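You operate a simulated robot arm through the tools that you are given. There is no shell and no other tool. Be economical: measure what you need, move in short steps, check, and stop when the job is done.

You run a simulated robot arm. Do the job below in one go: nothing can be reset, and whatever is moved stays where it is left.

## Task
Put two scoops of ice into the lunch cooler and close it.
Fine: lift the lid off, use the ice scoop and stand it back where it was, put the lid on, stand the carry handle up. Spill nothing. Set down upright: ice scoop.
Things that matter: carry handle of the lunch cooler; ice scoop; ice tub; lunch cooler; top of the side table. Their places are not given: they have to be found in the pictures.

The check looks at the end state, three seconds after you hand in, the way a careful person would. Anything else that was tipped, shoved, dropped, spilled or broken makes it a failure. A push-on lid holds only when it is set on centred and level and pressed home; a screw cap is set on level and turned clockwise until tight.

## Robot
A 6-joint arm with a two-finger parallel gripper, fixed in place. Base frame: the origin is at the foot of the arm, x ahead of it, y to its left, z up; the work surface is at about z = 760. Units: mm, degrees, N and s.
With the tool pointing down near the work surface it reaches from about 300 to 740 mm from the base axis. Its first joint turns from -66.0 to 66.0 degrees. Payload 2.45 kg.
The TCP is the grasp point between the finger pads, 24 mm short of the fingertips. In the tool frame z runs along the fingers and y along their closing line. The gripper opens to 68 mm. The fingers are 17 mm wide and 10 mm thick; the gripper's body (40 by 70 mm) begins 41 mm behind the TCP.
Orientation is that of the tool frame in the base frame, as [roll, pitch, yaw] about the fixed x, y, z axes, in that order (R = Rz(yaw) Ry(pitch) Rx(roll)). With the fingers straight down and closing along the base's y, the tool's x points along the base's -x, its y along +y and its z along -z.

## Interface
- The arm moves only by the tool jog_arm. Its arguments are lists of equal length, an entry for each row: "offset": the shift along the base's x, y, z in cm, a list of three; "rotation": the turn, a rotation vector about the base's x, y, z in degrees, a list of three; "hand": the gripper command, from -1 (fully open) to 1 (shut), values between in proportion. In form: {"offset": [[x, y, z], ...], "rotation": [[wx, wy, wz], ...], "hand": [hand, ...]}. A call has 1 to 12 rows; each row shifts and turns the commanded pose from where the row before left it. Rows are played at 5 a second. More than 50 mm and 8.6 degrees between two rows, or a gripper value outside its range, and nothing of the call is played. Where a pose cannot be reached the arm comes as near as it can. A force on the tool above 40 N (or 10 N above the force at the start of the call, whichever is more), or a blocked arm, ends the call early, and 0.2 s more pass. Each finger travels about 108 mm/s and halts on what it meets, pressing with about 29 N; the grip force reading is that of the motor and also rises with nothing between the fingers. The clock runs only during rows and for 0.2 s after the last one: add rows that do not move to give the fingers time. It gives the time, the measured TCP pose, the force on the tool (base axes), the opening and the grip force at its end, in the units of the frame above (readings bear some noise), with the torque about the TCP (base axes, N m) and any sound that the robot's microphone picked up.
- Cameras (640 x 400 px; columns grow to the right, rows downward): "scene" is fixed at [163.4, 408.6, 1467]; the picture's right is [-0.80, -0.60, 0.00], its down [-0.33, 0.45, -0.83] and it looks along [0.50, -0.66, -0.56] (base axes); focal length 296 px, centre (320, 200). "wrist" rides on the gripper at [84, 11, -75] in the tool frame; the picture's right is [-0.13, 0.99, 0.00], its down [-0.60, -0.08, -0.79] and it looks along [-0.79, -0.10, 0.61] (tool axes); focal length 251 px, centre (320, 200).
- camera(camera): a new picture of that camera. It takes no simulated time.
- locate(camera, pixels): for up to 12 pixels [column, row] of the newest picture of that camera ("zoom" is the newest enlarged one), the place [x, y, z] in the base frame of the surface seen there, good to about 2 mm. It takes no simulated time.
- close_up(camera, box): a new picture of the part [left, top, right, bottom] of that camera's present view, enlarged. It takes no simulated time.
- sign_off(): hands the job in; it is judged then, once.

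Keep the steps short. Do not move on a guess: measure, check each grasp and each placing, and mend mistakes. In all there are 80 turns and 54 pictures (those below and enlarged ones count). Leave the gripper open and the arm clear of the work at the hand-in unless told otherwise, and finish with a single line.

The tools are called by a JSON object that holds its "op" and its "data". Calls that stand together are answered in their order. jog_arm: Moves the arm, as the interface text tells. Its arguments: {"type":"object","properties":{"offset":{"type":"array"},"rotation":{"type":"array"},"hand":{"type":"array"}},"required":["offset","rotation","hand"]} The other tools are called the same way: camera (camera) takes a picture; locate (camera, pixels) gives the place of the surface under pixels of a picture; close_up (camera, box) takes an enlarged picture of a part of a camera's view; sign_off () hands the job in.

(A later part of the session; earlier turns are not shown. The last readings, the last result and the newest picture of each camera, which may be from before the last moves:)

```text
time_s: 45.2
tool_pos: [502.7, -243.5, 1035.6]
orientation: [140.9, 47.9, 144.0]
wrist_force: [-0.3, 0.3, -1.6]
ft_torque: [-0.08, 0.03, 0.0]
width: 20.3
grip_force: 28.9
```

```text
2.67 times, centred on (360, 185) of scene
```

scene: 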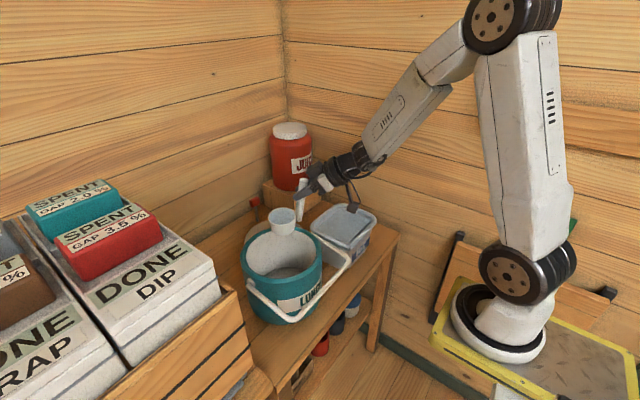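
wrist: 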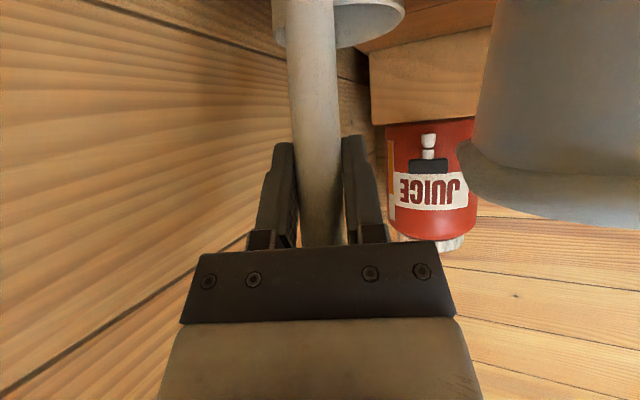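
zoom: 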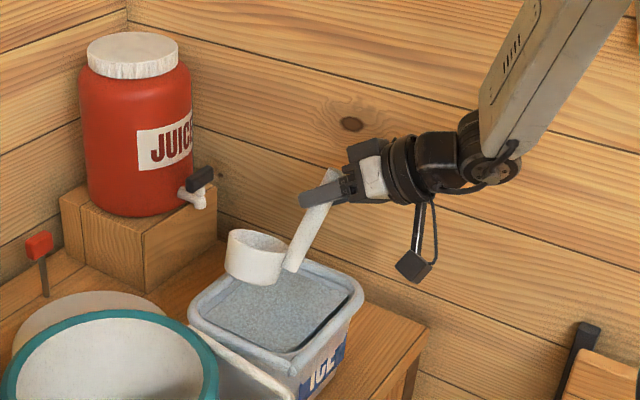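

The inside of the cup looks bluish. I zoom in to see whether ice is still in it.

{"op": "close_up", "data": {"camera": "scene", "box": [320, 160, 380, 200]}}

{"op": "close_up", "data": {"camera": "scene", "box": [230, 210, 340, 300]}}

```text
10.00 times, centred on (350, 180) of scene
```

zoom: 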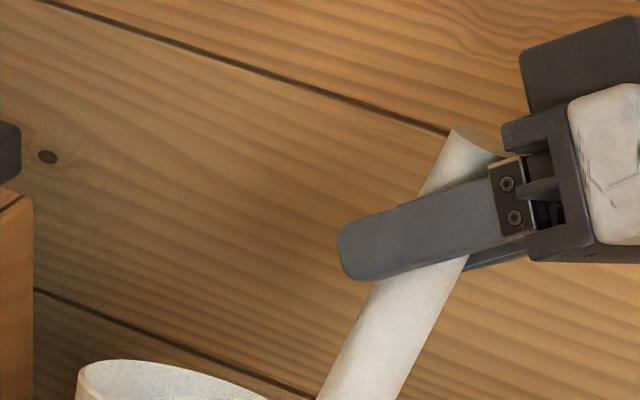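

```text
4.44 times, centred on (285, 255) of scene
```

zoom: 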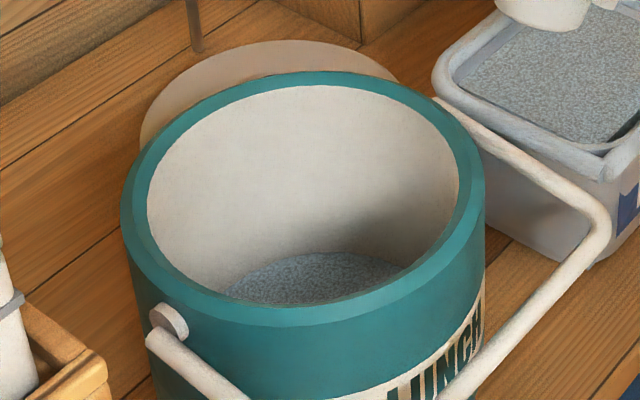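

{"op": "close_up", "data": {"camera": "scene", "box": [315, 185, 360, 222]}}

{"op": "locate", "data": {"camera": "scene", "pixels": [[336, 203], [337, 201], [325, 200], [338, 207]]}}

```text
10.81 times, centred on (338, 204) of scene
```

zoom: 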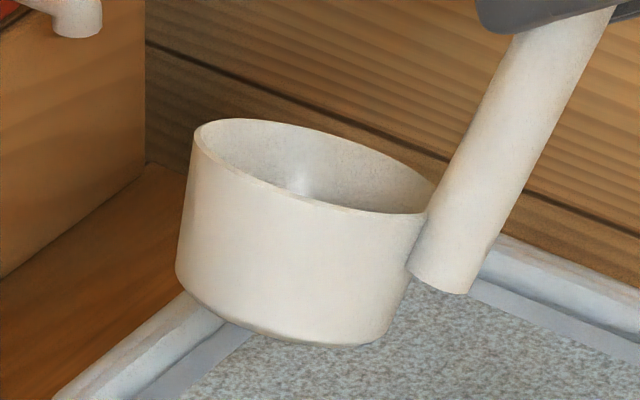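

```text
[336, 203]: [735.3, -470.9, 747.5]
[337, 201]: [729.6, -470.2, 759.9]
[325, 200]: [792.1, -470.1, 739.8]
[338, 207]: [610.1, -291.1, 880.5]
```

The cup is empty, so the first pour was complete. I lower into the ice, sweep level and lift.

{"op": "jog_arm", "data": {"offset": [[0, 0, -2.5], [0, 0, -2], [0, 0, -1.5], [0, 0, -1.5], [0, 0, -1.4], [0, 0, 0], [0, 0, 0], [0, 0, 0], [0, 0, 0], [0, 0, 0]], "rotation": [[0, 0, 0], [0, 0, 0], [0, 0, 0], [0, 0, 0], [0, 0, 0], [0, 0, 0], [-8.27, 0.72, 0], [-8.27, 0.72, 0], [-8.27, 0.72, 0], [0, 0, 0]], "hand": [1, 1, 1, 1, 1, 1, 1, 1, 1, 1]}}

{"op": "jog_arm", "data": {"offset": [[0, 0, 1], [0, 0, 1], [0, 0, 2], [0, 0, 3], [0, 0, 3], [0, 0, 3], [0, 0, 1], [0, 0, 0]], "rotation": [[0, 0, 0], [0, 0, 0], [0, 0, 0], [0, 0, 0], [0, 0, 0], [0, 0, 0], [0, 0, 0], [0, 0, 0]], "hand": [1, 1, 1, 1, 1, 1, 1, 1]}}

{"op": "close_up", "data": {"camera": "scene", "box": [270, 110, 450, 260]}}

```text
time_s: 47.4
tool_pos: [501.7, -242.3, 948.7]
orientation: [-179.9, 55.0, 175.2]
wrist_force: [-0.3, -0.2, -1.9]
ft_torque: [0.02, 0.06, -0.03]
width: 20.3
grip_force: 29.4
```

```text
time_s: 49.2
tool_pos: [503.1, -243.4, 1088.1]
orientation: [-180.0, 55.0, 175.0]
wrist_force: [0.0, 0.4, -2.5]
ft_torque: [-0.02, 0.08, 0.02]
width: 20.4
grip_force: 29.2
```

```text
2.67 times, centred on (360, 185) of scene
```

zoom: 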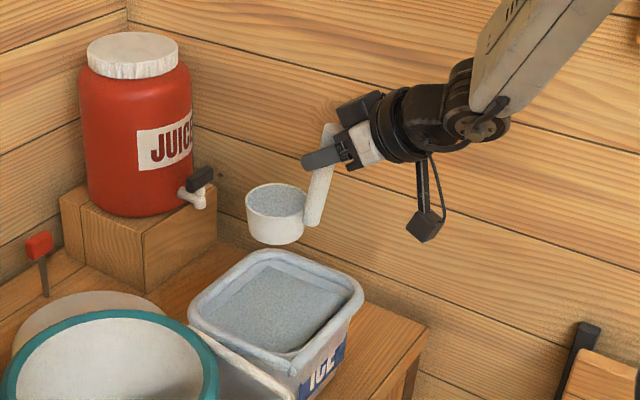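

The cup is full again. I carry it to the cooler, (503,-243) → (561,-53), heading +30°.

{"op": "jog_arm", "data": {"offset": [[1.6, 1.75, 0], [1.6, 1.75, 0], [1.6, 1.75, 0], [1.6, 1.75, 0], [-0.1, 2, 0], [-0.1, 2, 0], [-0.1, 2, 0], [-0.1, 2, 0], [-0.1, 2, 0], [-0.1, 2, 0], [0, 0, 0]], "rotation": [[0, 0, 3.5], [0, 0, 3.5], [0, 0, 3.5], [0, 0, 3.5], [0, 0, 3.5], [0, 0, 3.5], [0, 0, 3.5], [0, 0, 3.5], [0, 0, 3.5], [0, 0, 3.5], [0, 0, 0]], "hand": [1, 1, 1, 1, 1, 1, 1, 1, 1, 1, 1]}}

{"op": "jog_arm", "data": {"offset": [[0, 0, -1], [0, 0, -1], [0, 0, -0.5], [0, 0, -0.5], [0, 0, -0.5], [0, 0, -0.5], [0, 0, 0], [0, 0, 0], [0, 0, 0], [0, 0, 0], [0, 0, -0.5], [0, 0, -0.5]], "rotation": [[7.27, 4.2, 0], [7.27, 4.2, 0], [7.27, 4.2, 0], [7.27, 4.2, 0], [7.27, 4.2, 0], [7.27, 4.2, 0], [0, 0, 0], [7.27, 4.2, 0], [7.27, 4.2, 0], [7.27, 4.2, 0], [7.27, 4.2, 0], [7.27, 4.2, 0]], "hand": [1, 1, 1, 1, 1, 1, 1, 1, 1, 1, 1, 1]}}

{"op": "jog_arm", "data": {"offset": [[0, 0, 0], [0, 0, 0], [0, 0, 0], [0, 0, 0], [0, 0, 0], [0, 0, 0], [0, 0, 0], [0, 0, 0], [0, 0, 0], [0, 0, 0], [0, 0, 0], [0, 0, 0]], "rotation": [[7.27, 4.2, 0], [7.27, 4.2, 0], [7.27, 4.2, 0], [7.27, 4.2, 0], [0, 0, 0], [0, 0, 0], [0, 0, 0], [0, 0, 0], [0, 0, 0], [0, 0, 0], [0, 0, 0], [0, 0, 0]], "hand": [1, 1, 1, 1, 1, 1, 1, 1, 1, 1, 1, 1]}}

{"op": "close_up", "data": {"camera": "scene", "box": [210, 130, 410, 330]}}

```text
time_s: 51.6
tool_pos: [559.1, -53.1, 1087.7]
orientation: [-180.0, 55.0, -149.9]
wrist_force: [0.5, 0.2, -2.0]
ft_torque: [-0.02, 0.03, 0.02]
width: 20.4
grip_force: 29.2
```

```text
time_s: 54.2
tool_pos: [559.1, -53.2, 1037.6]
orientation: [88.6, -2.0, 155.0]
wrist_force: [-0.1, -0.6, -1.0]
ft_torque: [-0.11, 0.01, -0.01]
width: 20.3
grip_force: 29.1
```

```text
time_s: 56.8
tool_pos: [559.6, -52.3, 1037.8]
orientation: [67.5, -28.7, 160.8]
wrist_force: [-0.3, 0.4, -1.6]
ft_torque: [-0.06, 0.0, -0.01]
width: 20.2
grip_force: 28.7
```

```text
2.00 times, centred on (310, 230) of scene
```

zoom: 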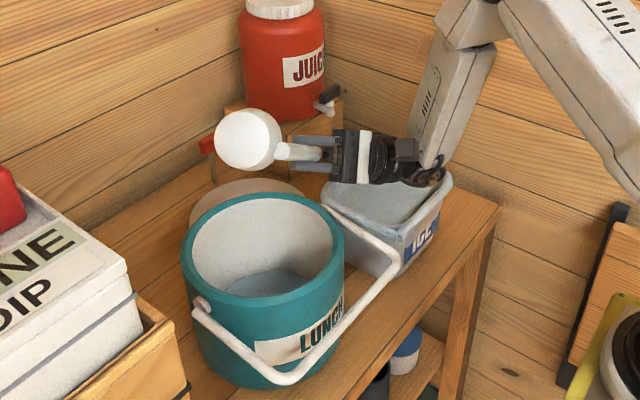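

The pour is done. I roll back to level, then carry the empty scoop back via the tub.

{"op": "jog_arm", "data": {"offset": [[0, 0, 0.5], [0, 0, 0.5], [0, 0, 0.5], [0, 0, 0.5], [0, 0, 0.5], [0, 0, 0.5], [0, 0, 0.5], [0, 0, 0.5], [0, 0, 0.5], [0, 0, 0.5], [0, 0, 0], [0, 0, 0]], "rotation": [[-7.27, -4.2, 0], [-7.27, -4.2, 0], [-7.27, -4.2, 0], [-7.27, -4.2, 0], [-7.27, -4.2, 0], [-7.27, -4.2, 0], [-7.27, -4.2, 0], [-7.27, -4.2, 0], [-7.27, -4.2, 0], [-7.27, -4.2, 0], [-7.27, -4.2, 0], [-7.27, -4.2, 0]], "hand": [1, 1, 1, 1, 1, 1, 1, 1, 1, 1, 1, 1]}}

{"op": "jog_arm", "data": {"offset": [[0, 0, 0], [0, 0, 0], [0, 0, 0], [0, 0, 0]], "rotation": [[-7.27, -4.2, 0], [-7.27, -4.2, 0], [-7.27, -4.2, 0], [0, 0, 0]], "hand": [1, 1, 1, 1]}}

{"op": "jog_arm", "data": {"offset": [[0.1, -2, 0], [0.1, -2, 0], [0.1, -2, 0], [0.1, -2, 0], [0.1, -2, 0], [0.1, -2, 0], [-1.63, -1.75, 0], [-1.63, -1.75, 0], [-1.63, -1.75, 0], [-1.63, -1.75, 0], [0, 0, 0]], "rotation": [[0, 0, -3.5], [0, 0, -3.5], [0, 0, -3.5], [0, 0, -3.5], [0, 0, -3.5], [0, 0, -3.5], [0, 0, -3.5], [0, 0, -3.5], [0, 0, -3.5], [0, 0, -3.5], [0, 0, 0]], "hand": [1, 1, 1, 1, 1, 1, 1, 1, 1, 1, 1]}}

{"op": "jog_arm", "data": {"offset": [[-0.6, -2.74, 0], [-0.6, -2.74, 0], [-0.6, -2.74, 0], [-0.6, -2.74, 0], [-0.6, -2.74, 0], [0, 0, -4], [0, 0, -4], [0, 0, -3], [0, 0, 0]], "rotation": [[0, 0, -3], [0, 0, -3], [0, 0, -3], [0, 0, -3], [0, 0, -3], [0, 0, 0], [0, 0, 0], [0, 0, 0], [0, 0, 0]], "hand": [1, 1, 1, 1, 1, 1, 1, 1, 1]}}

{"op": "camera", "data": {"camera": "scene"}}

```text
time_s: 59.4
tool_pos: [558.6, -52.7, 1086.7]
orientation: [140.8, 48.0, 178.8]
wrist_force: [0.2, -0.3, -1.2]
ft_torque: [-0.09, -0.01, -0.01]
width: 20.4
grip_force: 28.9
```

```text
time_s: 60.4
tool_pos: [558.9, -53.2, 1088.0]
orientation: [-179.8, 55.0, -149.9]
wrist_force: [0.4, -0.1, -1.8]
ft_torque: [-0.01, 0.03, 0.0]
width: 20.4
grip_force: 28.3
```

```text
time_s: 62.8
tool_pos: [501.2, -240.7, 1086.1]
orientation: [-179.9, 55.0, 175.1]
wrist_force: [0.4, 1.3, -0.5]
ft_torque: [0.03, 0.07, -0.03]
width: 20.2
grip_force: 29.0
```

```text
time_s: 64.8
tool_pos: [470.6, -381.4, 978.2]
orientation: [-179.9, 54.9, 160.0]
wrist_force: [1.0, -0.6, -1.6]
ft_torque: [0.0, 0.05, 0.03]
width: 20.1
grip_force: 28.6
```

```text
15 pictures are left
```

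scene: 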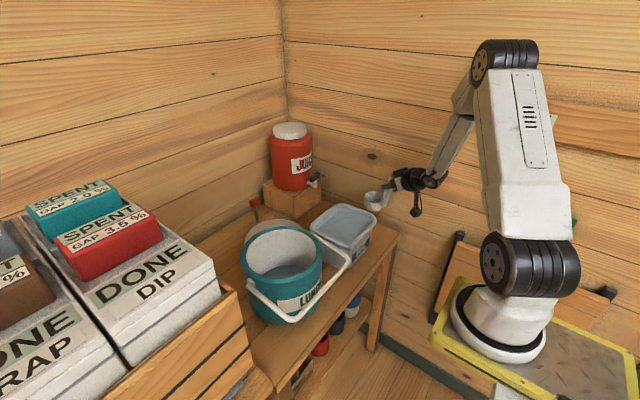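

The scoop is right above its place. I lower toward z 875, gently at the end.

{"op": "jog_arm", "data": {"offset": [[0, 0, -3], [0, 0, -3], [0, 0, -2], [0, 0, -1], [0, 0, -0.6], [0, 0, -0.2], [0, 0, -0.2], [0, 0, -0.2], [0, 0, 0]], "rotation": [[0, 0, 0], [0, 0, 0], [0, 0, 0], [0, 0, 0], [0, 0, 0], [0, 0, 0], [0, 0, 0], [0, 0, 0], [0, 0, 0]], "hand": [1, 1, 1, 1, 1, 1, 1, 1, 1]}}

```text
time_s: 66.8
tool_pos: [470.3, -381.9, 877.7]
orientation: [-179.7, 55.3, 160.0]
wrist_force: [-4.5, -0.6, 14.1]
ft_torque: [0.15, -0.35, 0.05]
width: 20.3
grip_force: 29.2
```

Contact at z 877.7 (14 N). I ease up 1.5 mm, open and check.

{"op": "jog_arm", "data": {"offset": [[0, 0, 0.15], [0, 0, 0], [0, 0, 0], [0, 0, 0], [0, 0, 0]], "rotation": [[0, 0, 0], [0, 0, 0], [0, 0, 0], [0, 0, 0], [0, 0, 0]], "hand": [1, 0.2, -0.3, -1, -1]}}

{"op": "camera", "data": {"camera": "wrist"}}

```text
time_s: 68.0
tool_pos: [471.0, -380.7, 875.7]
orientation: [180.0, 55.1, 160.0]
wrist_force: [-0.1, -0.1, -0.6]
ft_torque: [-0.02, 0.01, 0.02]
width: 68.0
grip_force: 0.0
```

```text
14 pictures are left
```

wrist: 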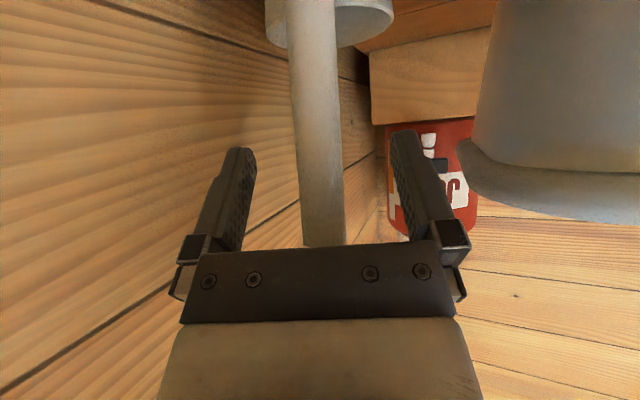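

The scoop stands free. I rise straight up and tilt the tool back to 15°.

{"op": "jog_arm", "data": {"offset": [[0, 0, 2], [0, 0, 4], [0, 0, 4], [0, 0, 4], [0, 0, 4], [0, 0, 0], [0, 0, 0], [0, 0, 0], [0, 0, 0], [0, 0, 0], [0, 0, 0]], "rotation": [[0, 0, 0], [0, 0, 0], [0, 0, 0], [0, 0, 0], [0, 0, 0], [2.74, 7.52, 0], [2.74, 7.52, 0], [2.74, 7.52, 0], [2.74, 7.52, 0], [2.74, 7.52, 0], [0, 0, 0]], "hand": [-1, -1, -1, -1, -1, -1, -1, -1, -1, -1, -1]}}

{"op": "close_up", "data": {"camera": "scene", "box": [220, 150, 420, 320]}}

```text
time_s: 70.4
tool_pos: [469.7, -380.7, 1056.6]
orientation: [180.0, 14.9, 160.1]
wrist_force: [-0.1, -1.2, -0.5]
ft_torque: [0.0, 0.01, 0.0]
width: 68.3
grip_force: 0.2
```

```text
2.35 times, centred on (320, 235) of scene
```

zoom: 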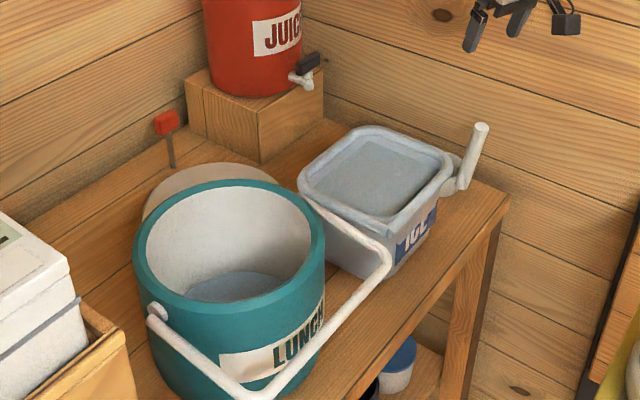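

The scoop is upright and nothing is spilled. I measure the cooler rim to know its exact centre.

{"op": "locate", "data": {"camera": "zoom", "pixels": [[137, 250], [321, 238], [230, 182], [225, 298], [160, 208], [295, 201], [160, 282], [300, 275], [481, 127], [300, 310]]}}

```text
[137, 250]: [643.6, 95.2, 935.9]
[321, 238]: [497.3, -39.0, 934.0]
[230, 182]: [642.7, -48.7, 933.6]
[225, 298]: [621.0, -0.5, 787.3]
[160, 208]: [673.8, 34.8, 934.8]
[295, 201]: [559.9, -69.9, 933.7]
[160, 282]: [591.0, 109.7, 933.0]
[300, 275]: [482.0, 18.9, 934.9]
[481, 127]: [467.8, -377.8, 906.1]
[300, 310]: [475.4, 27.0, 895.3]
```

The rim centre fits (578,20). I move over the lid's knob at about (755,-121) with z about 1000.

{"op": "jog_arm", "data": {"offset": [[3.17, 2.89, 0], [3.17, 2.89, 0], [3.17, 2.89, 0], [3.17, 2.89, 0], [3.17, 2.89, 0], [3.17, 2.89, 0], [3.17, 2.89, 0], [3.17, 2.89, 0], [3.16, 2.88, 0], [0, 0, -4], [0, 0, -4], [0, 0, 0]], "rotation": [[0, 0, 0.67], [0, 0, 0.67], [0, 0, 0.67], [0, 0, 0.67], [0, 0, 0.67], [0, 0, 0.67], [0, 0, 0.67], [0, 0, 0.67], [0, 0, 0.67], [0, 0, 0], [0, 0, 0], [0, 0, 0]], "hand": [-1, -1, -1, -1, -1, -1, -1, -1, -1, -1, -1, -1]}}

{"op": "camera", "data": {"camera": "wrist"}}

```text
time_s: 73.0
tool_pos: [756.2, -120.6, 977.6]
orientation: [180.0, 15.1, 166.1]
wrist_force: [-0.7, 0.0, 0.5]
ft_torque: [-0.02, 0.01, 0.0]
width: 68.0
grip_force: 0.1
```

```text
12 pictures are left
```

wrist: 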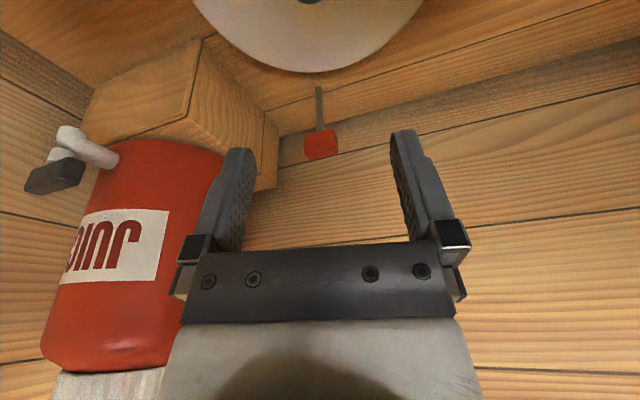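

The knob is near column 312 as expected. I lower to z 818 and grip it.

{"op": "jog_arm", "data": {"offset": [[-0.13, -0.15, -4], [0, 0, -4], [0, 0, -4], [0, 0, -3], [0, 0, -0.9], [0, 0, 0], [0, 0, 0], [0, 0, 0], [0, 0, 0]], "rotation": [[0, 0, 0], [0, 0, 0], [0, 0, 0], [0, 0, 0], [0, 0, 0], [0, 0, 0], [0, 0, 0], [0, 0, 0], [0, 0, 0]], "hand": [-1, -1, -1, -1, -1, -1, 0, 1, 1]}}

{"op": "camera", "data": {"camera": "wrist"}}

```text
time_s: 75.0
tool_pos: [755.8, -121.6, 819.2]
orientation: [180.0, 15.0, 166.0]
wrist_force: [0.9, -0.8, -0.1]
ft_torque: [-0.01, -0.04, -0.01]
width: 30.9
grip_force: 29.0
```

```text
11 pictures are left
```

wrist: 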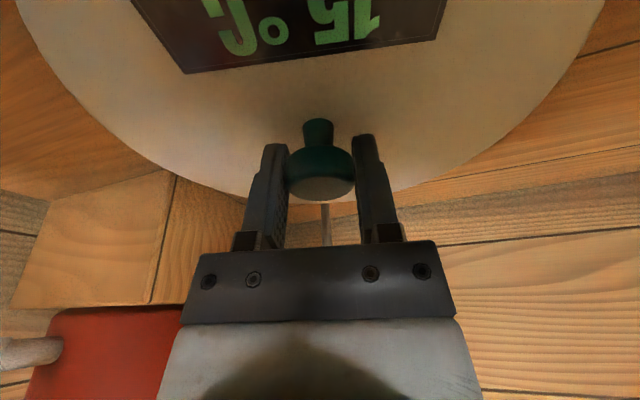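

The grip matches the earlier one (width 30.9, knob in the same place). I lift and carry it back over the cooler.

{"op": "jog_arm", "data": {"offset": [[0, 0, 1], [0, 0, 3], [0, 0, 4.5], [0, 0, 4.5], [0, 0, 4.5], [0, 0, 4.5], [0, 0, 0]], "rotation": [[0, 0, 0], [0, 0, 0], [0, 0, 0], [0, 0, 0], [0, 0, 0], [0, 0, 0], [0, 0, 0]], "hand": [1, 1, 1, 1, 1, 1, 1]}}

{"op": "jog_arm", "data": {"offset": [[-2.95, 2.38, 0], [-2.95, 2.38, 0], [-2.95, 2.38, 0], [-2.95, 2.38, 0], [-2.95, 2.38, 0], [-2.95, 2.38, 0], [0, 0, 0], [0, 0, 0]], "rotation": [[0, 0, 2.33], [0, 0, 2.33], [0, 0, 2.33], [0, 0, 2.33], [0, 0, 2.33], [0, 0, 2.33], [0, 0, 0], [0, 0, 0]], "hand": [1, 1, 1, 1, 1, 1, 1, 1]}}

{"op": "close_up", "data": {"camera": "scene", "box": [220, 180, 360, 330]}}

```text
time_s: 76.6
tool_pos: [755.4, -122.7, 1038.3]
orientation: [-180.0, 14.9, 166.0]
wrist_force: [-0.2, 0.1, -1.3]
ft_torque: [0.0, 0.04, 0.01]
width: 30.9
grip_force: 29.4
```

```text
time_s: 78.4
tool_pos: [574.2, 21.8, 1037.6]
orientation: [-180.0, 15.0, 180.0]
wrist_force: [0.4, -0.1, -1.4]
ft_torque: [-0.04, -0.03, 0.02]
width: 30.9
grip_force: 29.1
```

```text
2.67 times, centred on (290, 255) of scene
```

zoom: 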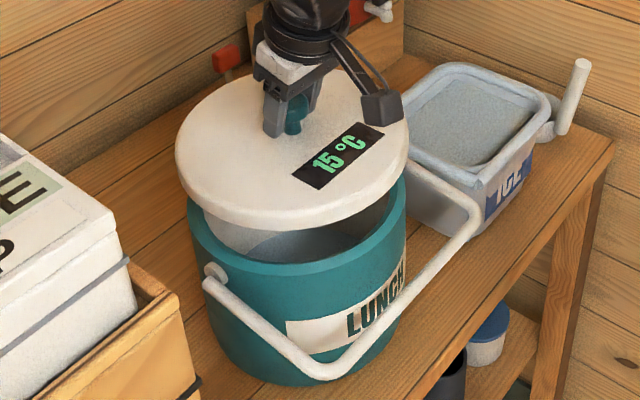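

I measure the lid edge against the rim to judge centring and level.

{"op": "locate", "data": {"camera": "zoom", "pixels": [[180, 150], [200, 117], [225, 96], [185, 195], [225, 218], [270, 224], [330, 212], [380, 180], [402, 150], [260, 180], [200, 150], [370, 150]]}}

{"op": "jog_arm", "data": {"offset": [[0, 0, 0]], "rotation": [[0, 0, 0]], "hand": [1]}}

```text
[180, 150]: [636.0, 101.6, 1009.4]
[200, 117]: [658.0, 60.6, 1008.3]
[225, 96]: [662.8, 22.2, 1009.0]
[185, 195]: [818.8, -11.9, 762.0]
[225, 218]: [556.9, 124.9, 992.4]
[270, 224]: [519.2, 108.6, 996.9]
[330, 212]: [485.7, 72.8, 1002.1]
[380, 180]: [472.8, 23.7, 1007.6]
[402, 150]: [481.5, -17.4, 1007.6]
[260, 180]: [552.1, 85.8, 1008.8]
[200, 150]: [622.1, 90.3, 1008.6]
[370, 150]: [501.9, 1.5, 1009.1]
```

```text
time_s: 78.8
tool_pos: [575.4, 20.8, 1037.9]
orientation: [180.0, 15.0, -180.0]
wrist_force: [-0.4, -0.4, -0.8]
ft_torque: [0.04, -0.01, -0.02]
width: 31.0
grip_force: 29.3
```

The lid is level (top 1008–1009) but its centre is about 3 mm short in x. I correct +3.2/-0.5 mm and lower in small steps.

{"op": "jog_arm", "data": {"offset": [[0.32, -0.05, -1], [0, 0, -1.5], [0, 0, -1], [0, 0, -0.5], [0, 0, 0]], "rotation": [[0, 0, 0], [0, 0, 0], [0, 0, 0], [0, 0, 0], [0, 0, 0]], "hand": [1, 1, 1, 1, 1]}}

{"op": "jog_arm", "data": {"offset": [[0, 0, -0.4], [0, 0, -0.4], [0, 0, -0.4], [0, 0, -0.3], [0, 0, -0.2], [0, 0, 0]], "rotation": [[0, 0, 0], [0, 0, 0], [0, 0, 0], [0, 0, 0], [0, 0, 0], [0, 0, 0]], "hand": [1, 1, 1, 1, 1, 1]}}

```text
time_s: 80.0
tool_pos: [581.0, 20.0, 999.2]
orientation: [-180.0, 15.0, -180.0]
wrist_force: [-0.9, 0.2, -1.3]
ft_torque: [-0.02, 0.01, -0.03]
width: 30.9
grip_force: 28.9
```

```text
time_s: 81.4
tool_pos: [581.4, 19.8, 983.8]
orientation: [179.9, 15.4, -180.0]
wrist_force: [-12.3, -3.8, 36.8]
ft_torque: [-0.03, 0.0, -0.06]
width: 30.9
grip_force: 29.1
```

36.8 N with -12 N in x, so I'm about 2–3 mm too far out. I ease up, shift back -2.5 mm, and lower again.

{"op": "jog_arm", "data": {"offset": [[0, 0, 0.5], [-0.25, 0.05, 0], [0, 0, 0], [0, 0, -0.3], [0, 0, -0.2], [0, 0, -0.1], [0, 0, 0]], "rotation": [[0, 0, 0], [0, 0, 0], [0, 0, 0], [0, 0, 0], [0, 0, 0], [0, 0, 0], [0, 0, 0]], "hand": [1, 1, 1, 1, 1, 1, 1]}}

{"op": "close_up", "data": {"camera": "scene", "box": [220, 180, 360, 330]}}

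```text
time_s: 83.0
tool_pos: [577.8, 20.9, 982.8]
orientation: [-180.0, 15.2, -180.0]
wrist_force: [-8.0, -12.8, 24.8]
ft_torque: [-0.26, 0.35, -0.05]
width: 30.9
grip_force: 28.8
```

```text
2.67 times, centred on (290, 255) of scene
```

zoom: 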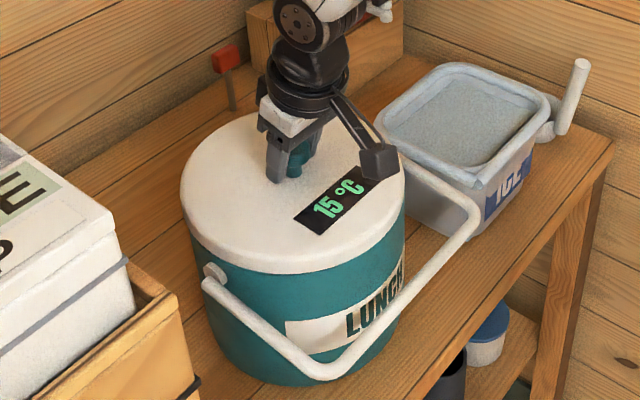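

{"op": "locate", "data": {"camera": "zoom", "pixels": [[200, 180], [235, 135], [260, 240], [300, 230], [370, 220], [395, 190], [250, 180], [310, 260], [186, 190], [403, 180]]}}

```text
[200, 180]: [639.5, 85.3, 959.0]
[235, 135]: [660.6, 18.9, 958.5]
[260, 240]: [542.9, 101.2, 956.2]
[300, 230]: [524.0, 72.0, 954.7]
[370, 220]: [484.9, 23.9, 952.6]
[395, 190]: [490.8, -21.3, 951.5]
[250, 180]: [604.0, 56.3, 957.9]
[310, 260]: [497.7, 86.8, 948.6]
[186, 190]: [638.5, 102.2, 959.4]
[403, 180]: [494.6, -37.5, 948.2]
```

The lid is tilted: 959 at the far left and 951 at the near right. I let go so it can settle, rise, set the tool vertical and close the fingers for pressing.

{"op": "jog_arm", "data": {"offset": [[0, 0, 0], [0, 0, 0], [0, 0, 0], [0, 0, 2], [0, 0, 4], [0, 0, 0], [0, 0, 0], [0, 0, 0]], "rotation": [[0, 0, 0], [0, 0, 0], [0, 0, 0], [0, 0, 0], [0, 0, 0], [0, 7.5, 0], [0, 7.5, 0], [0, 0, 0]], "hand": [0, -1, -1, -1, -1, 1, 1, 1]}}

{"op": "close_up", "data": {"camera": "scene", "box": [220, 180, 360, 330]}}

{"op": "locate", "data": {"camera": "zoom", "pixels": [[200, 180], [235, 135], [260, 240], [300, 230], [370, 220], [395, 190], [250, 190], [186, 190], [182, 175], [403, 180], [240, 264], [345, 255]]}}

```text
time_s: 84.8
tool_pos: [577.9, 21.9, 1041.1]
orientation: [180.0, -0.1, -180.0]
wrist_force: [0.2, 0.4, 0.0]
ft_torque: [-0.03, 0.03, 0.02]
width: 0.0
grip_force: 23.7
```

```text
2.67 times, centred on (290, 255) of scene
```

zoom: 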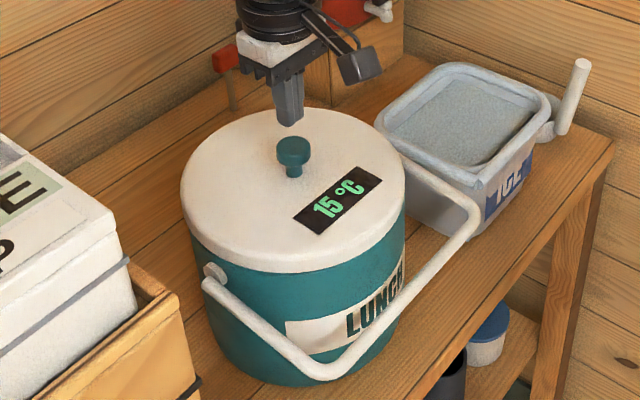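

```text
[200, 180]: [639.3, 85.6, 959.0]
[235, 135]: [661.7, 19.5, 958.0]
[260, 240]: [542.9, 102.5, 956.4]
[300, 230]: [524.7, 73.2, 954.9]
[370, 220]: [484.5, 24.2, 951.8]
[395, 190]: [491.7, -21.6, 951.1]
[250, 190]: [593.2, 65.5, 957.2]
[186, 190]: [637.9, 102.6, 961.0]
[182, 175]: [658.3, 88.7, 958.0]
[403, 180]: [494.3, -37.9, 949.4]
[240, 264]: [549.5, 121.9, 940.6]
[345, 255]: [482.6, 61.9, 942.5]
```

It is high on the +x+y side. I press there with closed fingertips at (618,64), in small force-guarded steps.

{"op": "jog_arm", "data": {"offset": [[4, 2.5, 0], [0, 1.7, -3], [0, 0, -2], [0, 0, -0.5], [0, 0, -0.3], [0, 0, -0.3], [0, 0, -0.2], [0, 0, -0.2], [0, 0, -0.2], [0, 0, -0.2], [0, 0, -0.2], [0, 0, 0]], "rotation": [[0, 0, 0], [0, 0, 0], [0, 0, 0], [0, 0, 0], [0, 0, 0], [0, 0, 0], [0, 0, 0], [0, 0, 0], [0, 0, 0], [0, 0, 0], [0, 0, 0], [0, 0, 0]], "hand": [1, 1, 1, 1, 1, 1, 1, 1, 1, 1, 1, 1]}}

```text
time_s: 86.6
tool_pos: [619.1, 64.8, 981.2]
orientation: [-180.0, 0.3, 180.0]
wrist_force: [-5.5, -0.9, 7.6]
ft_torque: [0.06, 0.06, 0.02]
width: 0.0
grip_force: 23.6
stopped in row 8: the force on the tool passed its limit at 44 N (the readings are from after the stop); the commanded pose is now the measured one
```

The limit was reached without movement. I check where the lid's knob is now compared with the rim centre.

{"op": "jog_arm", "data": {"offset": [[0, 0, 2], [-1, -1, 3], [0, 0, 0]], "rotation": [[0, 0, 0], [0, 0, 0], [0, 0, 0]], "hand": [1, 1, 1]}}

{"op": "locate", "data": {"camera": "zoom", "pixels": [[294, 143], [280, 148], [309, 150], [292, 155], [294, 138]]}}

{"op": "close_up", "data": {"camera": "scene", "box": [235, 205, 335, 295]}}

```text
time_s: 87.4
tool_pos: [610.3, 53.9, 1032.2]
orientation: [179.9, 0.3, -180.0]
wrist_force: [-0.7, -0.3, -0.1]
ft_torque: [-0.01, 0.0, -0.02]
width: 0.2
grip_force: 23.3
```

```text
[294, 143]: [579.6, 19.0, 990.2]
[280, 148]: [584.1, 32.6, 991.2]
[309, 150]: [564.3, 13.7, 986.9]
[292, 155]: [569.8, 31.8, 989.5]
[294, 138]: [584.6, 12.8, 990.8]
```

```text
4.44 times, centred on (285, 250) of scene
```

zoom: 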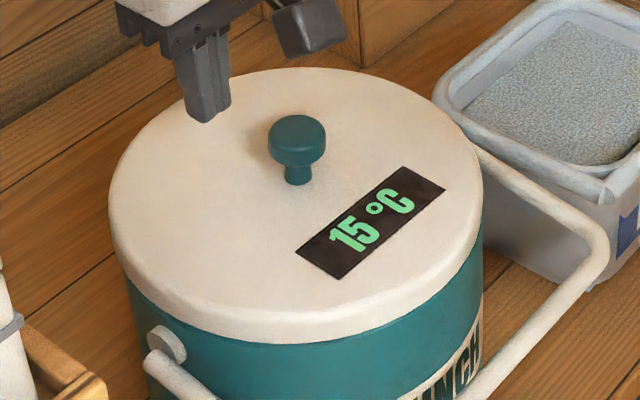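

{"op": "locate", "data": {"camera": "zoom", "pixels": [[297, 138], [290, 78], [120, 200], [150, 150], [160, 275], [250, 300], [350, 310], [440, 250], [470, 190], [430, 110], [230, 220], [210, 100]]}}

```text
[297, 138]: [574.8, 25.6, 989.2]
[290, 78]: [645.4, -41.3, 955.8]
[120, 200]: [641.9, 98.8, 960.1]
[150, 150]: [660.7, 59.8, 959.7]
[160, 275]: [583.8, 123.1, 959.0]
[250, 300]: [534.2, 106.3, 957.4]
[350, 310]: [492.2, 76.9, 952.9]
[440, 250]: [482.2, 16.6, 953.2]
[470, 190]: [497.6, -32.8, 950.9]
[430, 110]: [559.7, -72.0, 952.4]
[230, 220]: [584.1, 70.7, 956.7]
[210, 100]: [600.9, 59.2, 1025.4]
```

The knob is at about (575,22), so it's well centred with only tilt left. I press straight down on the knob's top with 1 mm steps.

{"op": "jog_arm", "data": {"offset": [[-1.75, -1.6, 0], [-1.7, -1.6, 0], [0, 0, -1], [0, 0, -0.4], [0, 0, -0.1], [0, 0, -0.1], [0, 0, -0.1], [0, 0, -0.1], [0, 0, -0.1], [0, 0, -0.1], [0, 0, -0.1], [0, 0, -0.1]], "rotation": [[0, 0, 0], [0, 0, 0], [0, 0, 0], [0, 0, 0], [0, 0, 0], [0, 0, 0], [0, 0, 0], [0, 0, 0], [0, 0, 0], [0, 0, 0], [0, 0, 0], [0, 0, 0]], "hand": [1, 1, 1, 1, 1, 1, 1, 1, 1, 1, 1, 1]}}

```text
time_s: 89.9
tool_pos: [576.5, 21.3, 1011.9]
orientation: [180.0, 0.5, 180.0]
wrist_force: [-6.8, -1.7, 9.1]
ft_torque: [0.02, 0.12, 0.01]
width: 0.0
grip_force: 23.2
stopped in row 12: the force on the tool passed its limit at 42 N (the readings are from after the stop); the commanded pose is now the measured one
```

It stopped at 42 N. The limit is relative to the starting force, so I'll build up load in stages.

{"op": "jog_arm", "data": {"offset": [[0, 0, -0.1], [0, 0, -0.1], [0, 0, -0.1], [0, 0, -0.05], [0, 0, 0]], "rotation": [[0, 0, 0], [0, 0, 0], [0, 0, 0], [0, 0, 0], [0, 0, 0]], "hand": [1, 1, 1, 1, 1]}}

```text
time_s: 90.7
tool_pos: [577.3, 21.9, 1012.2]
orientation: [180.0, 0.7, 180.0]
wrist_force: [-8.1, -1.8, 9.9]
ft_torque: [0.06, 0.09, 0.05]
width: 0.2
grip_force: 23.3
stopped in row 3: the force on the tool passed its limit at 42 N (the readings are from after the stop); the commanded pose is now the measured one
```

{"op": "jog_arm", "data": {"offset": [[0, 0, -0.1], [0, 0, -0.08], [0, 0, 0]], "rotation": [[0, 0, 0], [0, 0, 0], [0, 0, 0]], "hand": [1, 1, 1]}}

{"op": "jog_arm", "data": {"offset": [[0, 0, -0.06], [0, 0, 0]], "rotation": [[0, 0, 0], [0, 0, 0]], "hand": [1, 1]}}

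{"op": "jog_arm", "data": {"offset": [[0, 0, -0.06], [0, 0, 0]], "rotation": [[0, 0, 0], [0, 0, 0]], "hand": [1, 1]}}

```text
time_s: 91.5
tool_pos: [578.0, 21.4, 1011.9]
orientation: [180.0, 0.8, -180.0]
wrist_force: [-8.7, -2.8, 10.3]
ft_torque: [0.01, 0.16, 0.06]
width: 0.0
grip_force: 23.2
stopped in row 3: the force on the tool passed its limit at 41 N (the readings are from after the stop); the commanded pose is now the measured one
```

```text
time_s: 92.1
tool_pos: [576.7, 20.6, 1012.3]
orientation: [180.0, 1.0, -179.9]
wrist_force: [-14.2, -2.0, 26.1]
ft_torque: [0.1, 0.32, 0.11]
width: 0.0
grip_force: 23.7
```

```text
time_s: 92.7
tool_pos: [578.2, 21.9, 1013.0]
orientation: [179.9, 1.0, -180.0]
wrist_force: [-14.8, -2.7, 34.0]
ft_torque: [0.13, 0.32, 0.06]
width: 0.1
grip_force: 23.4
```

No progress: the lid's plug seems to sit on the rim on its +x+y side. I regrip the knob with the vertical tool, so I can shift the lid a few mm toward -x-y.

{"op": "jog_arm", "data": {"offset": [[0, 0, 2], [0, 0, 2.5], [0, 0, 0], [0, 0, 0], [0, 0, -4], [0, 0, -2.8], [0, 0, 0], [0, 0, 0], [0, 0, 0], [0, 0, 0]], "rotation": [[0, 0, 0], [0, 0, 0], [0, 0, 0], [0, 0, 0], [0, 0, 0], [0, 0, 0], [0, 0, 0], [0, 0, 0], [0, 0, 0], [0, 0, 0]], "hand": [1, 1, -1, -1, -1, -1, -1, 0, 1, 1]}}

```text
time_s: 94.9
tool_pos: [576.8, 21.4, 988.3]
orientation: [180.0, 0.8, 180.0]
wrist_force: [-1.4, -5.8, 0.6]
ft_torque: [-0.21, 0.06, -0.07]
width: 30.4
grip_force: 29.3
```

The knob pushes the tool toward -y. I lift 4 mm, shift (-2,-2) mm and read the forces.

{"op": "jog_arm", "data": {"offset": [[0, 0, 0.4], [-0.2, -0.2, 0], [0, 0, 0]], "rotation": [[0, 0, 0], [0, 0, 0], [0, 0, 0]], "hand": [1, 1, 1]}}

{"op": "jog_arm", "data": {"offset": [[0, 0, -0.2], [0, 0, -0.2], [0, 0, -0.2], [0, 0, 0]], "rotation": [[0, 0, 0], [0, 0, 0], [0, 0, 0], [0, 0, 0]], "hand": [1, 1, 1, 1]}}

{"op": "camera", "data": {"camera": "scene"}}

{"op": "locate", "data": {"camera": "scene", "pixels": [[245, 240], [262, 228], [262, 268], [280, 275], [300, 272], [313, 262], [318, 248], [311, 236], [270, 255], [250, 250], [305, 255]]}}

```text
time_s: 95.7
tool_pos: [576.6, 20.4, 991.4]
orientation: [179.9, 0.9, 180.0]
wrist_force: [-0.8, 0.6, -0.4]
ft_torque: [-0.02, -0.03, 0.01]
width: 30.7
grip_force: 29.3
```

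```text
time_s: 96.7
tool_pos: [575.9, 19.8, 986.4]
orientation: [179.9, 1.0, 180.0]
wrist_force: [3.3, 3.9, 7.7]
ft_torque: [-0.21, 0.52, -0.07]
width: 30.8
grip_force: 29.1
```

```text
6 pictures are left
```

scene: 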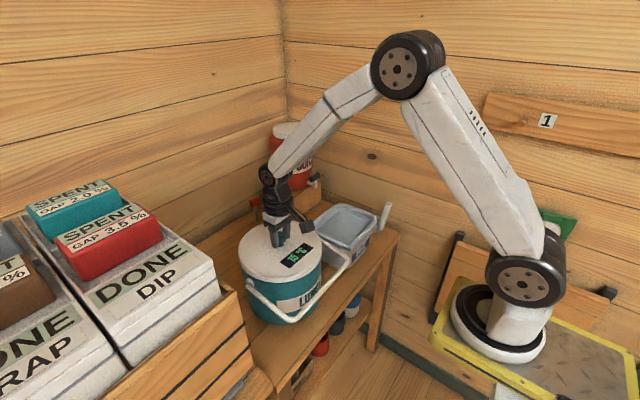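

```text
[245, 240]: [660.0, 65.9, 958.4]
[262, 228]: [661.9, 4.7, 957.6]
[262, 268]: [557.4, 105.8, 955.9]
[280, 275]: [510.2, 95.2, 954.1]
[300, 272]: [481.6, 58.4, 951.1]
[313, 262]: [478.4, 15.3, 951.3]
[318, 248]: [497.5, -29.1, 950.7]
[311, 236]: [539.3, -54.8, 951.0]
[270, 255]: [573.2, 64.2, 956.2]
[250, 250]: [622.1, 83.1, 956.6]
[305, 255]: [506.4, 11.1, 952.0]
```

The forces are now small, but the lid is still tilted (+x side about 7 mm high, +y side about 4 mm). I lift it free, level it by turning (-1.7°, +2.2°), and measure.

{"op": "jog_arm", "data": {"offset": [[0, 0, 1], [0, 0, 1.2], [0, 0, 0], [0, 0, 0]], "rotation": [[0, 0, 0], [0, 0, 0], [-1.7, 2.2, 0], [0, 0, 0]], "hand": [1, 1, 1, 1]}}

{"op": "close_up", "data": {"camera": "scene", "box": [220, 190, 360, 320]}}

```text
time_s: 97.7
tool_pos: [575.8, 19.9, 1008.1]
orientation: [-178.2, -1.4, 180.0]
wrist_force: [0.2, 0.4, -0.8]
ft_torque: [0.0, -0.01, 0.02]
width: 30.4
grip_force: 28.6
```

```text
3.08 times, centred on (290, 255) of scene
```

zoom: 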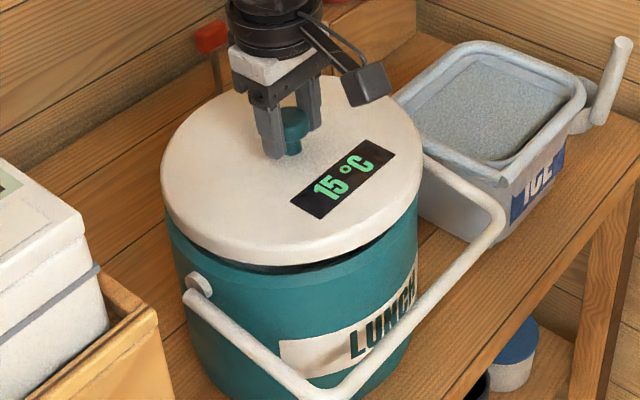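

{"op": "locate", "data": {"camera": "zoom", "pixels": [[172, 160], [185, 130], [205, 110], [185, 195], [225, 225], [290, 235], [350, 215], [400, 175], [412, 140], [395, 105], [380, 150], [250, 185]]}}

{"op": "locate", "data": {"camera": "zoom", "pixels": [[168, 218], [190, 250], [235, 272], [290, 278], [340, 268], [385, 245], [413, 215], [164, 172], [230, 250], [290, 256], [350, 241], [415, 175]]}}

```text
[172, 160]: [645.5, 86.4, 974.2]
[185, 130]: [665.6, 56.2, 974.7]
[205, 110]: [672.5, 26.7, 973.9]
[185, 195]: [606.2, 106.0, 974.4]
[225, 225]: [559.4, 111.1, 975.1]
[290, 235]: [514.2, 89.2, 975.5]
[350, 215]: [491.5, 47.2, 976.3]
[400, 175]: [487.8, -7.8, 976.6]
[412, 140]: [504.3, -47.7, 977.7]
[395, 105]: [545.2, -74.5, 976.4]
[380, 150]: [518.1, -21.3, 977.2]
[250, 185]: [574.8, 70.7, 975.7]
```

```text
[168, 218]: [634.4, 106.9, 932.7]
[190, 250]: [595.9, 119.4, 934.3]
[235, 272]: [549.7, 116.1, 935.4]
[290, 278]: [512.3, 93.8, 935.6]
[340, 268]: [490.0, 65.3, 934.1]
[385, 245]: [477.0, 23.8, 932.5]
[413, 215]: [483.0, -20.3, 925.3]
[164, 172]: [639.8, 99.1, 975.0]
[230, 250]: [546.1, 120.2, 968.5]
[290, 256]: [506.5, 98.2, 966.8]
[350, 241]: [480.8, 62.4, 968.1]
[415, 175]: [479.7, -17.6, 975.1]
```

The lid is nearly level (slightly overcorrected by 0.75°/0.4°) and its centre is ~1.5–2 mm short in x. I correct both and lower to where the plug should be inside the rim.

{"op": "jog_arm", "data": {"offset": [[0.17, 0.04, 0], [0, 0, -0.6], [0, 0, -0.5], [0, 0, -0.3], [0, 0, -0.2], [0, 0, -0.1], [0, 0, 0]], "rotation": [[0.4, -0.75, 0], [0, 0, 0], [0, 0, 0], [0, 0, 0], [0, 0, 0], [0, 0, 0], [0, 0, 0]], "hand": [1, 1, 1, 1, 1, 1, 1]}}

```text
time_s: 99.3
tool_pos: [576.7, 20.9, 992.0]
orientation: [-178.9, -0.6, 180.0]
wrist_force: [0.4, 3.6, 6.9]
ft_torque: [-0.3, 0.46, -0.14]
width: 30.7
grip_force: 29.1
```

Light contact (7 N) at the -x-y side of the plug. I nudge the lid +0.8/+0.8 mm under light load and read.

{"op": "jog_arm", "data": {"offset": [[0, 0, 0.3], [0.08, 0.08, 0], [0, 0, -0.3], [0, 0, 0]], "rotation": [[0, 0, 0], [0, 0, 0], [0, 0, 0], [0, 0, 0]], "hand": [1, 1, 1, 1]}}

{"op": "jog_arm", "data": {"offset": [[0, 0, -0.1], [0, 0, -0.1], [0, 0, 0]], "rotation": [[0, 0, 0], [0, 0, 0], [0, 0, 0]], "hand": [1, 1, 1]}}

```text
time_s: 100.3
tool_pos: [577.2, 21.8, 989.8]
orientation: [-178.8, -0.7, 179.9]
wrist_force: [-0.1, 0.3, -1.5]
ft_torque: [0.0, -0.01, -0.04]
width: 30.8
grip_force: 28.6
```

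```text
time_s: 101.1
tool_pos: [576.7, 21.0, 987.1]
orientation: [-178.7, -0.6, -180.0]
wrist_force: [0.3, 0.1, -1.5]
ft_torque: [0.02, 0.02, 0.01]
width: 30.5
grip_force: 28.8
```

It dropped in with no force at all, so the plug is inside. I continue down to the seat.

{"op": "jog_arm", "data": {"offset": [[0, 0, -0.1], [0, 0, -0.1], [0, 0, -0.1], [0, 0, -0.1], [0, 0, -0.1], [0, 0, 0]], "rotation": [[0, 0, 0], [0, 0, 0], [0, 0, 0], [0, 0, 0], [0, 0, 0], [0, 0, 0]], "hand": [1, 1, 1, 1, 1, 1]}}

```text
time_s: 102.5
tool_pos: [577.7, 20.5, 983.0]
orientation: [-178.8, -0.6, -180.0]
wrist_force: [-1.7, 2.6, 0.5]
ft_torque: [0.05, 0.0, 0.07]
width: 30.9
grip_force: 29.0
```

Nearly down. I press further.

{"op": "jog_arm", "data": {"offset": [[0, 0, -0.15], [0, 0, -0.15], [0, 0, -0.15], [0, 0, -0.15], [0, 0, 0]], "rotation": [[0, 0, 0], [0, 0, 0], [0, 0, 0], [0, 0, 0], [0, 0, 0]], "hand": [1, 1, 1, 1, 1]}}

```text
time_s: 103.7
tool_pos: [579.9, 21.4, 980.3]
orientation: [-178.7, -0.1, 180.0]
wrist_force: [-3.3, 3.8, 36.5]
ft_torque: [0.05, 0.04, 0.03]
width: 30.8
grip_force: 28.8
```

36 N, with the lid about at its seat height. I release, close the fingers above and press the knob's top.

{"op": "jog_arm", "data": {"offset": [[0, 0, 0.4], [0, 0, 0], [0, 0, 0], [0, 0, 0], [0, 0, 3], [0, 0, 3], [-0.2, 0, 0], [0, 0, 0], [0, 0, 0], [0, 0, -1], [0, 0, -1], [0, 0, 0]], "rotation": [[0, 0, 0], [0, 0, 0], [0, 0, 0], [0, 0, 0], [0, 0, 0], [0, 0, 0], [-1.2, -0.4, 0], [0, 0, 0], [0, 0, 0], [0, 0, 0], [0, 0, 0], [0, 0, 0]], "hand": [1, 0, -1, -1, -1, -1, 1, 1, 1, 1, 1, 1]}}

{"op": "jog_arm", "data": {"offset": [[0, 0, -0.4], [0, 0, -0.2], [0, 0, -0.1], [0, 0, -0.1], [0, 0, -0.1], [0, 0, -0.1], [0, 0, -0.1], [0, 0, -0.1], [0, 0, -0.1], [0, 0, -0.1], [0, 0, -0.1], [0, 0, -0.1]], "rotation": [[0, 0, 0], [0, 0, 0], [0, 0, 0], [0, 0, 0], [0, 0, 0], [0, 0, 0], [0, 0, 0], [0, 0, 0], [0, 0, 0], [0, 0, 0], [0, 0, 0], [0, 0, 0]], "hand": [1, 1, 1, 1, 1, 1, 1, 1, 1, 1, 1, 1]}}

{"op": "close_up", "data": {"camera": "scene", "box": [220, 190, 360, 320]}}

{"op": "locate", "data": {"camera": "zoom", "pixels": [[180, 195], [200, 170], [225, 150], [225, 250], [290, 255], [350, 240], [400, 210], [410, 180], [395, 150], [250, 210], [320, 240], [300, 290]]}}

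```text
time_s: 106.3
tool_pos: [576.5, 21.2, 1023.0]
orientation: [-177.6, -0.1, -179.9]
wrist_force: [-0.2, 0.1, -0.3]
ft_torque: [0.02, -0.05, 0.05]
width: 0.0
grip_force: 23.9
heard: snap
```

```text
time_s: 108.9
tool_pos: [576.5, 20.5, 1007.4]
orientation: [-177.5, 0.0, -180.0]
wrist_force: [-12.9, -5.6, 31.2]
ft_torque: [0.01, 0.29, 0.05]
width: 0.1
grip_force: 23.5
```

```text
3.08 times, centred on (290, 255) of scene
```

zoom: 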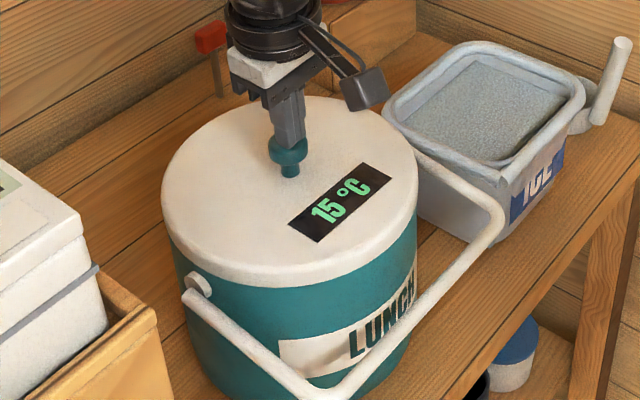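

```text
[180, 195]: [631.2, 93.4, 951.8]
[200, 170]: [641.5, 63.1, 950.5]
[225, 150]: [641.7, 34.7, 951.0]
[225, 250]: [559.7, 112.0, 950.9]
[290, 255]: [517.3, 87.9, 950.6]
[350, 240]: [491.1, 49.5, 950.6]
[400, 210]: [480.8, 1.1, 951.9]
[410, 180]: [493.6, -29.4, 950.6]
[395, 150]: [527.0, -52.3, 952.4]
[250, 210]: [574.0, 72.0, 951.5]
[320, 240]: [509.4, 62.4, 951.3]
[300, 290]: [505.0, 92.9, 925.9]
```

The lid is home: a snap was heard and its top is 951 all round. Next is the carry handle, so I measure its bar from the last picture.

{"op": "locate", "data": {"camera": "zoom", "pixels": [[500, 215], [480, 248], [460, 270], [440, 293], [420, 316], [400, 338], [380, 360], [360, 380], [330, 393], [470, 190], [240, 345], [205, 290]]}}

{"op": "jog_arm", "data": {"offset": [[0, 0, 4], [0, 0, 3], [-3.6, 0, 0], [-3.6, 0, 0], [-3.6, 0, 0], [-3.5, 0, 0], [0, 0, 0], [0, 0, 0], [0, 0, 0], [0, 0, 0], [0, 0, 0], [0, 0, 0]], "rotation": [[0, 0, 0], [-2.4, 0, 0], [0, 0, 8.18], [0, 0, 8.18], [0, 0, 8.18], [0, 0, 8.18], [0, 0, 8.18], [0, 0, 8.18], [0, 0, 8.18], [0, 0, 8.18], [0, 0, 8.18], [0, 0, 8.18]], "hand": [1, 1, 1, -0.2, -0.2, -0.2, -0.2, -0.2, -0.2, -0.2, -0.2, -0.2]}}

```text
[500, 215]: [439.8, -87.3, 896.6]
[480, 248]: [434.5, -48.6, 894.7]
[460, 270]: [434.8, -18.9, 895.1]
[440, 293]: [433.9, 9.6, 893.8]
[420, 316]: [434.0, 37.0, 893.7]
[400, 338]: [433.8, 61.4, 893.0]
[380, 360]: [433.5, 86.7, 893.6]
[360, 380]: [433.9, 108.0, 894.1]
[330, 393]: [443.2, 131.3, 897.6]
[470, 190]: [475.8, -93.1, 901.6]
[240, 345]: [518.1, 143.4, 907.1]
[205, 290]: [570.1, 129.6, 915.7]
```

```text
time_s: 111.5
tool_pos: [433.6, 22.1, 1074.6]
orientation: [-175.2, -0.2, -98.0]
wrist_force: [0.5, 0.8, -0.1]
ft_torque: [0.02, -0.01, -0.01]
width: 40.8
grip_force: 0.1
```

The bar runs along y at x≈437, centre z≈888. I finish the turn and descend with a 40 mm opening to straddle it at y≈20.

{"op": "jog_arm", "data": {"offset": [[0.2, 0, -3], [0, 0, -4], [0, 0, -4], [0, 0, -3], [0, 0, -2], [0, 0, -1.5], [0, 0, 0]], "rotation": [[0, 0, 8.18], [0, 0, 0], [0, 0, 0], [0, 0, 0], [0, 0, 0], [0, 0, 0], [0, 0, 0]], "hand": [-0.2, -0.2, -0.2, -0.2, -0.2, -0.2, -0.2]}}

{"op": "close_up", "data": {"camera": "scene", "box": [230, 190, 390, 340]}}

```text
time_s: 113.1
tool_pos: [434.6, 21.8, 900.3]
orientation: [-175.1, -0.3, -89.9]
wrist_force: [1.0, 0.3, 0.4]
ft_torque: [-0.04, -0.02, -0.02]
width: 40.8
grip_force: 0.1
```

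```text
2.67 times, centred on (310, 265) of scene
```

zoom: 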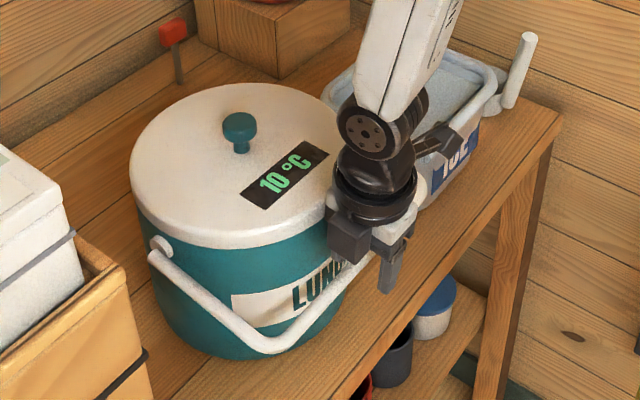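

The fingers straddle the bar without touching anything. I close.

{"op": "jog_arm", "data": {"offset": [[0, 0, 0], [0, 0, 0], [0, 0, 0]], "rotation": [[0, 0, 0], [0, 0, 0], [0, 0, 0]], "hand": [0.5, 1, 1]}}

```text
time_s: 113.9
tool_pos: [434.3, 22.2, 901.1]
orientation: [-175.1, -0.2, -90.0]
wrist_force: [4.9, -0.2, 2.4]
ft_torque: [-0.16, -0.08, -0.02]
width: 12.4
grip_force: 29.2
```

The bar is held (12.4 mm). I swing it up along the arc about the pivot (577, z 913), radius 142; first half.

{"op": "jog_arm", "data": {"offset": [[-0.11, 0, 1.24], [-0.11, 0, 1.23], [0.11, 0, 1.24], [0.11, 0, 1.23], [0.32, 0, 1.2], [0.32, 0, 1.19], [0.52, 0, 1.12], [0.52, 0, 1.12], [0.71, 0, 1.02], [0.71, 0, 1.01], [0, 0, 0]], "rotation": [[0, 0, 0], [0, 0, 0], [0, 0, 0], [0, 0, 0], [0, 0, 0], [0, 0, 0], [0, 0, 0], [0, 0, 0], [0, 0, 0], [0, 0, 0], [0, 0, 0]], "hand": [1, 1, 1, 1, 1, 1, 1, 1, 1, 1, 1]}}

```text
time_s: 116.3
tool_pos: [467.0, 20.8, 1018.7]
orientation: [-175.1, -0.2, -90.1]
wrist_force: [0.5, 2.6, 0.1]
ft_torque: [0.2, -0.03, 0.06]
width: 12.1
grip_force: 30.1
```

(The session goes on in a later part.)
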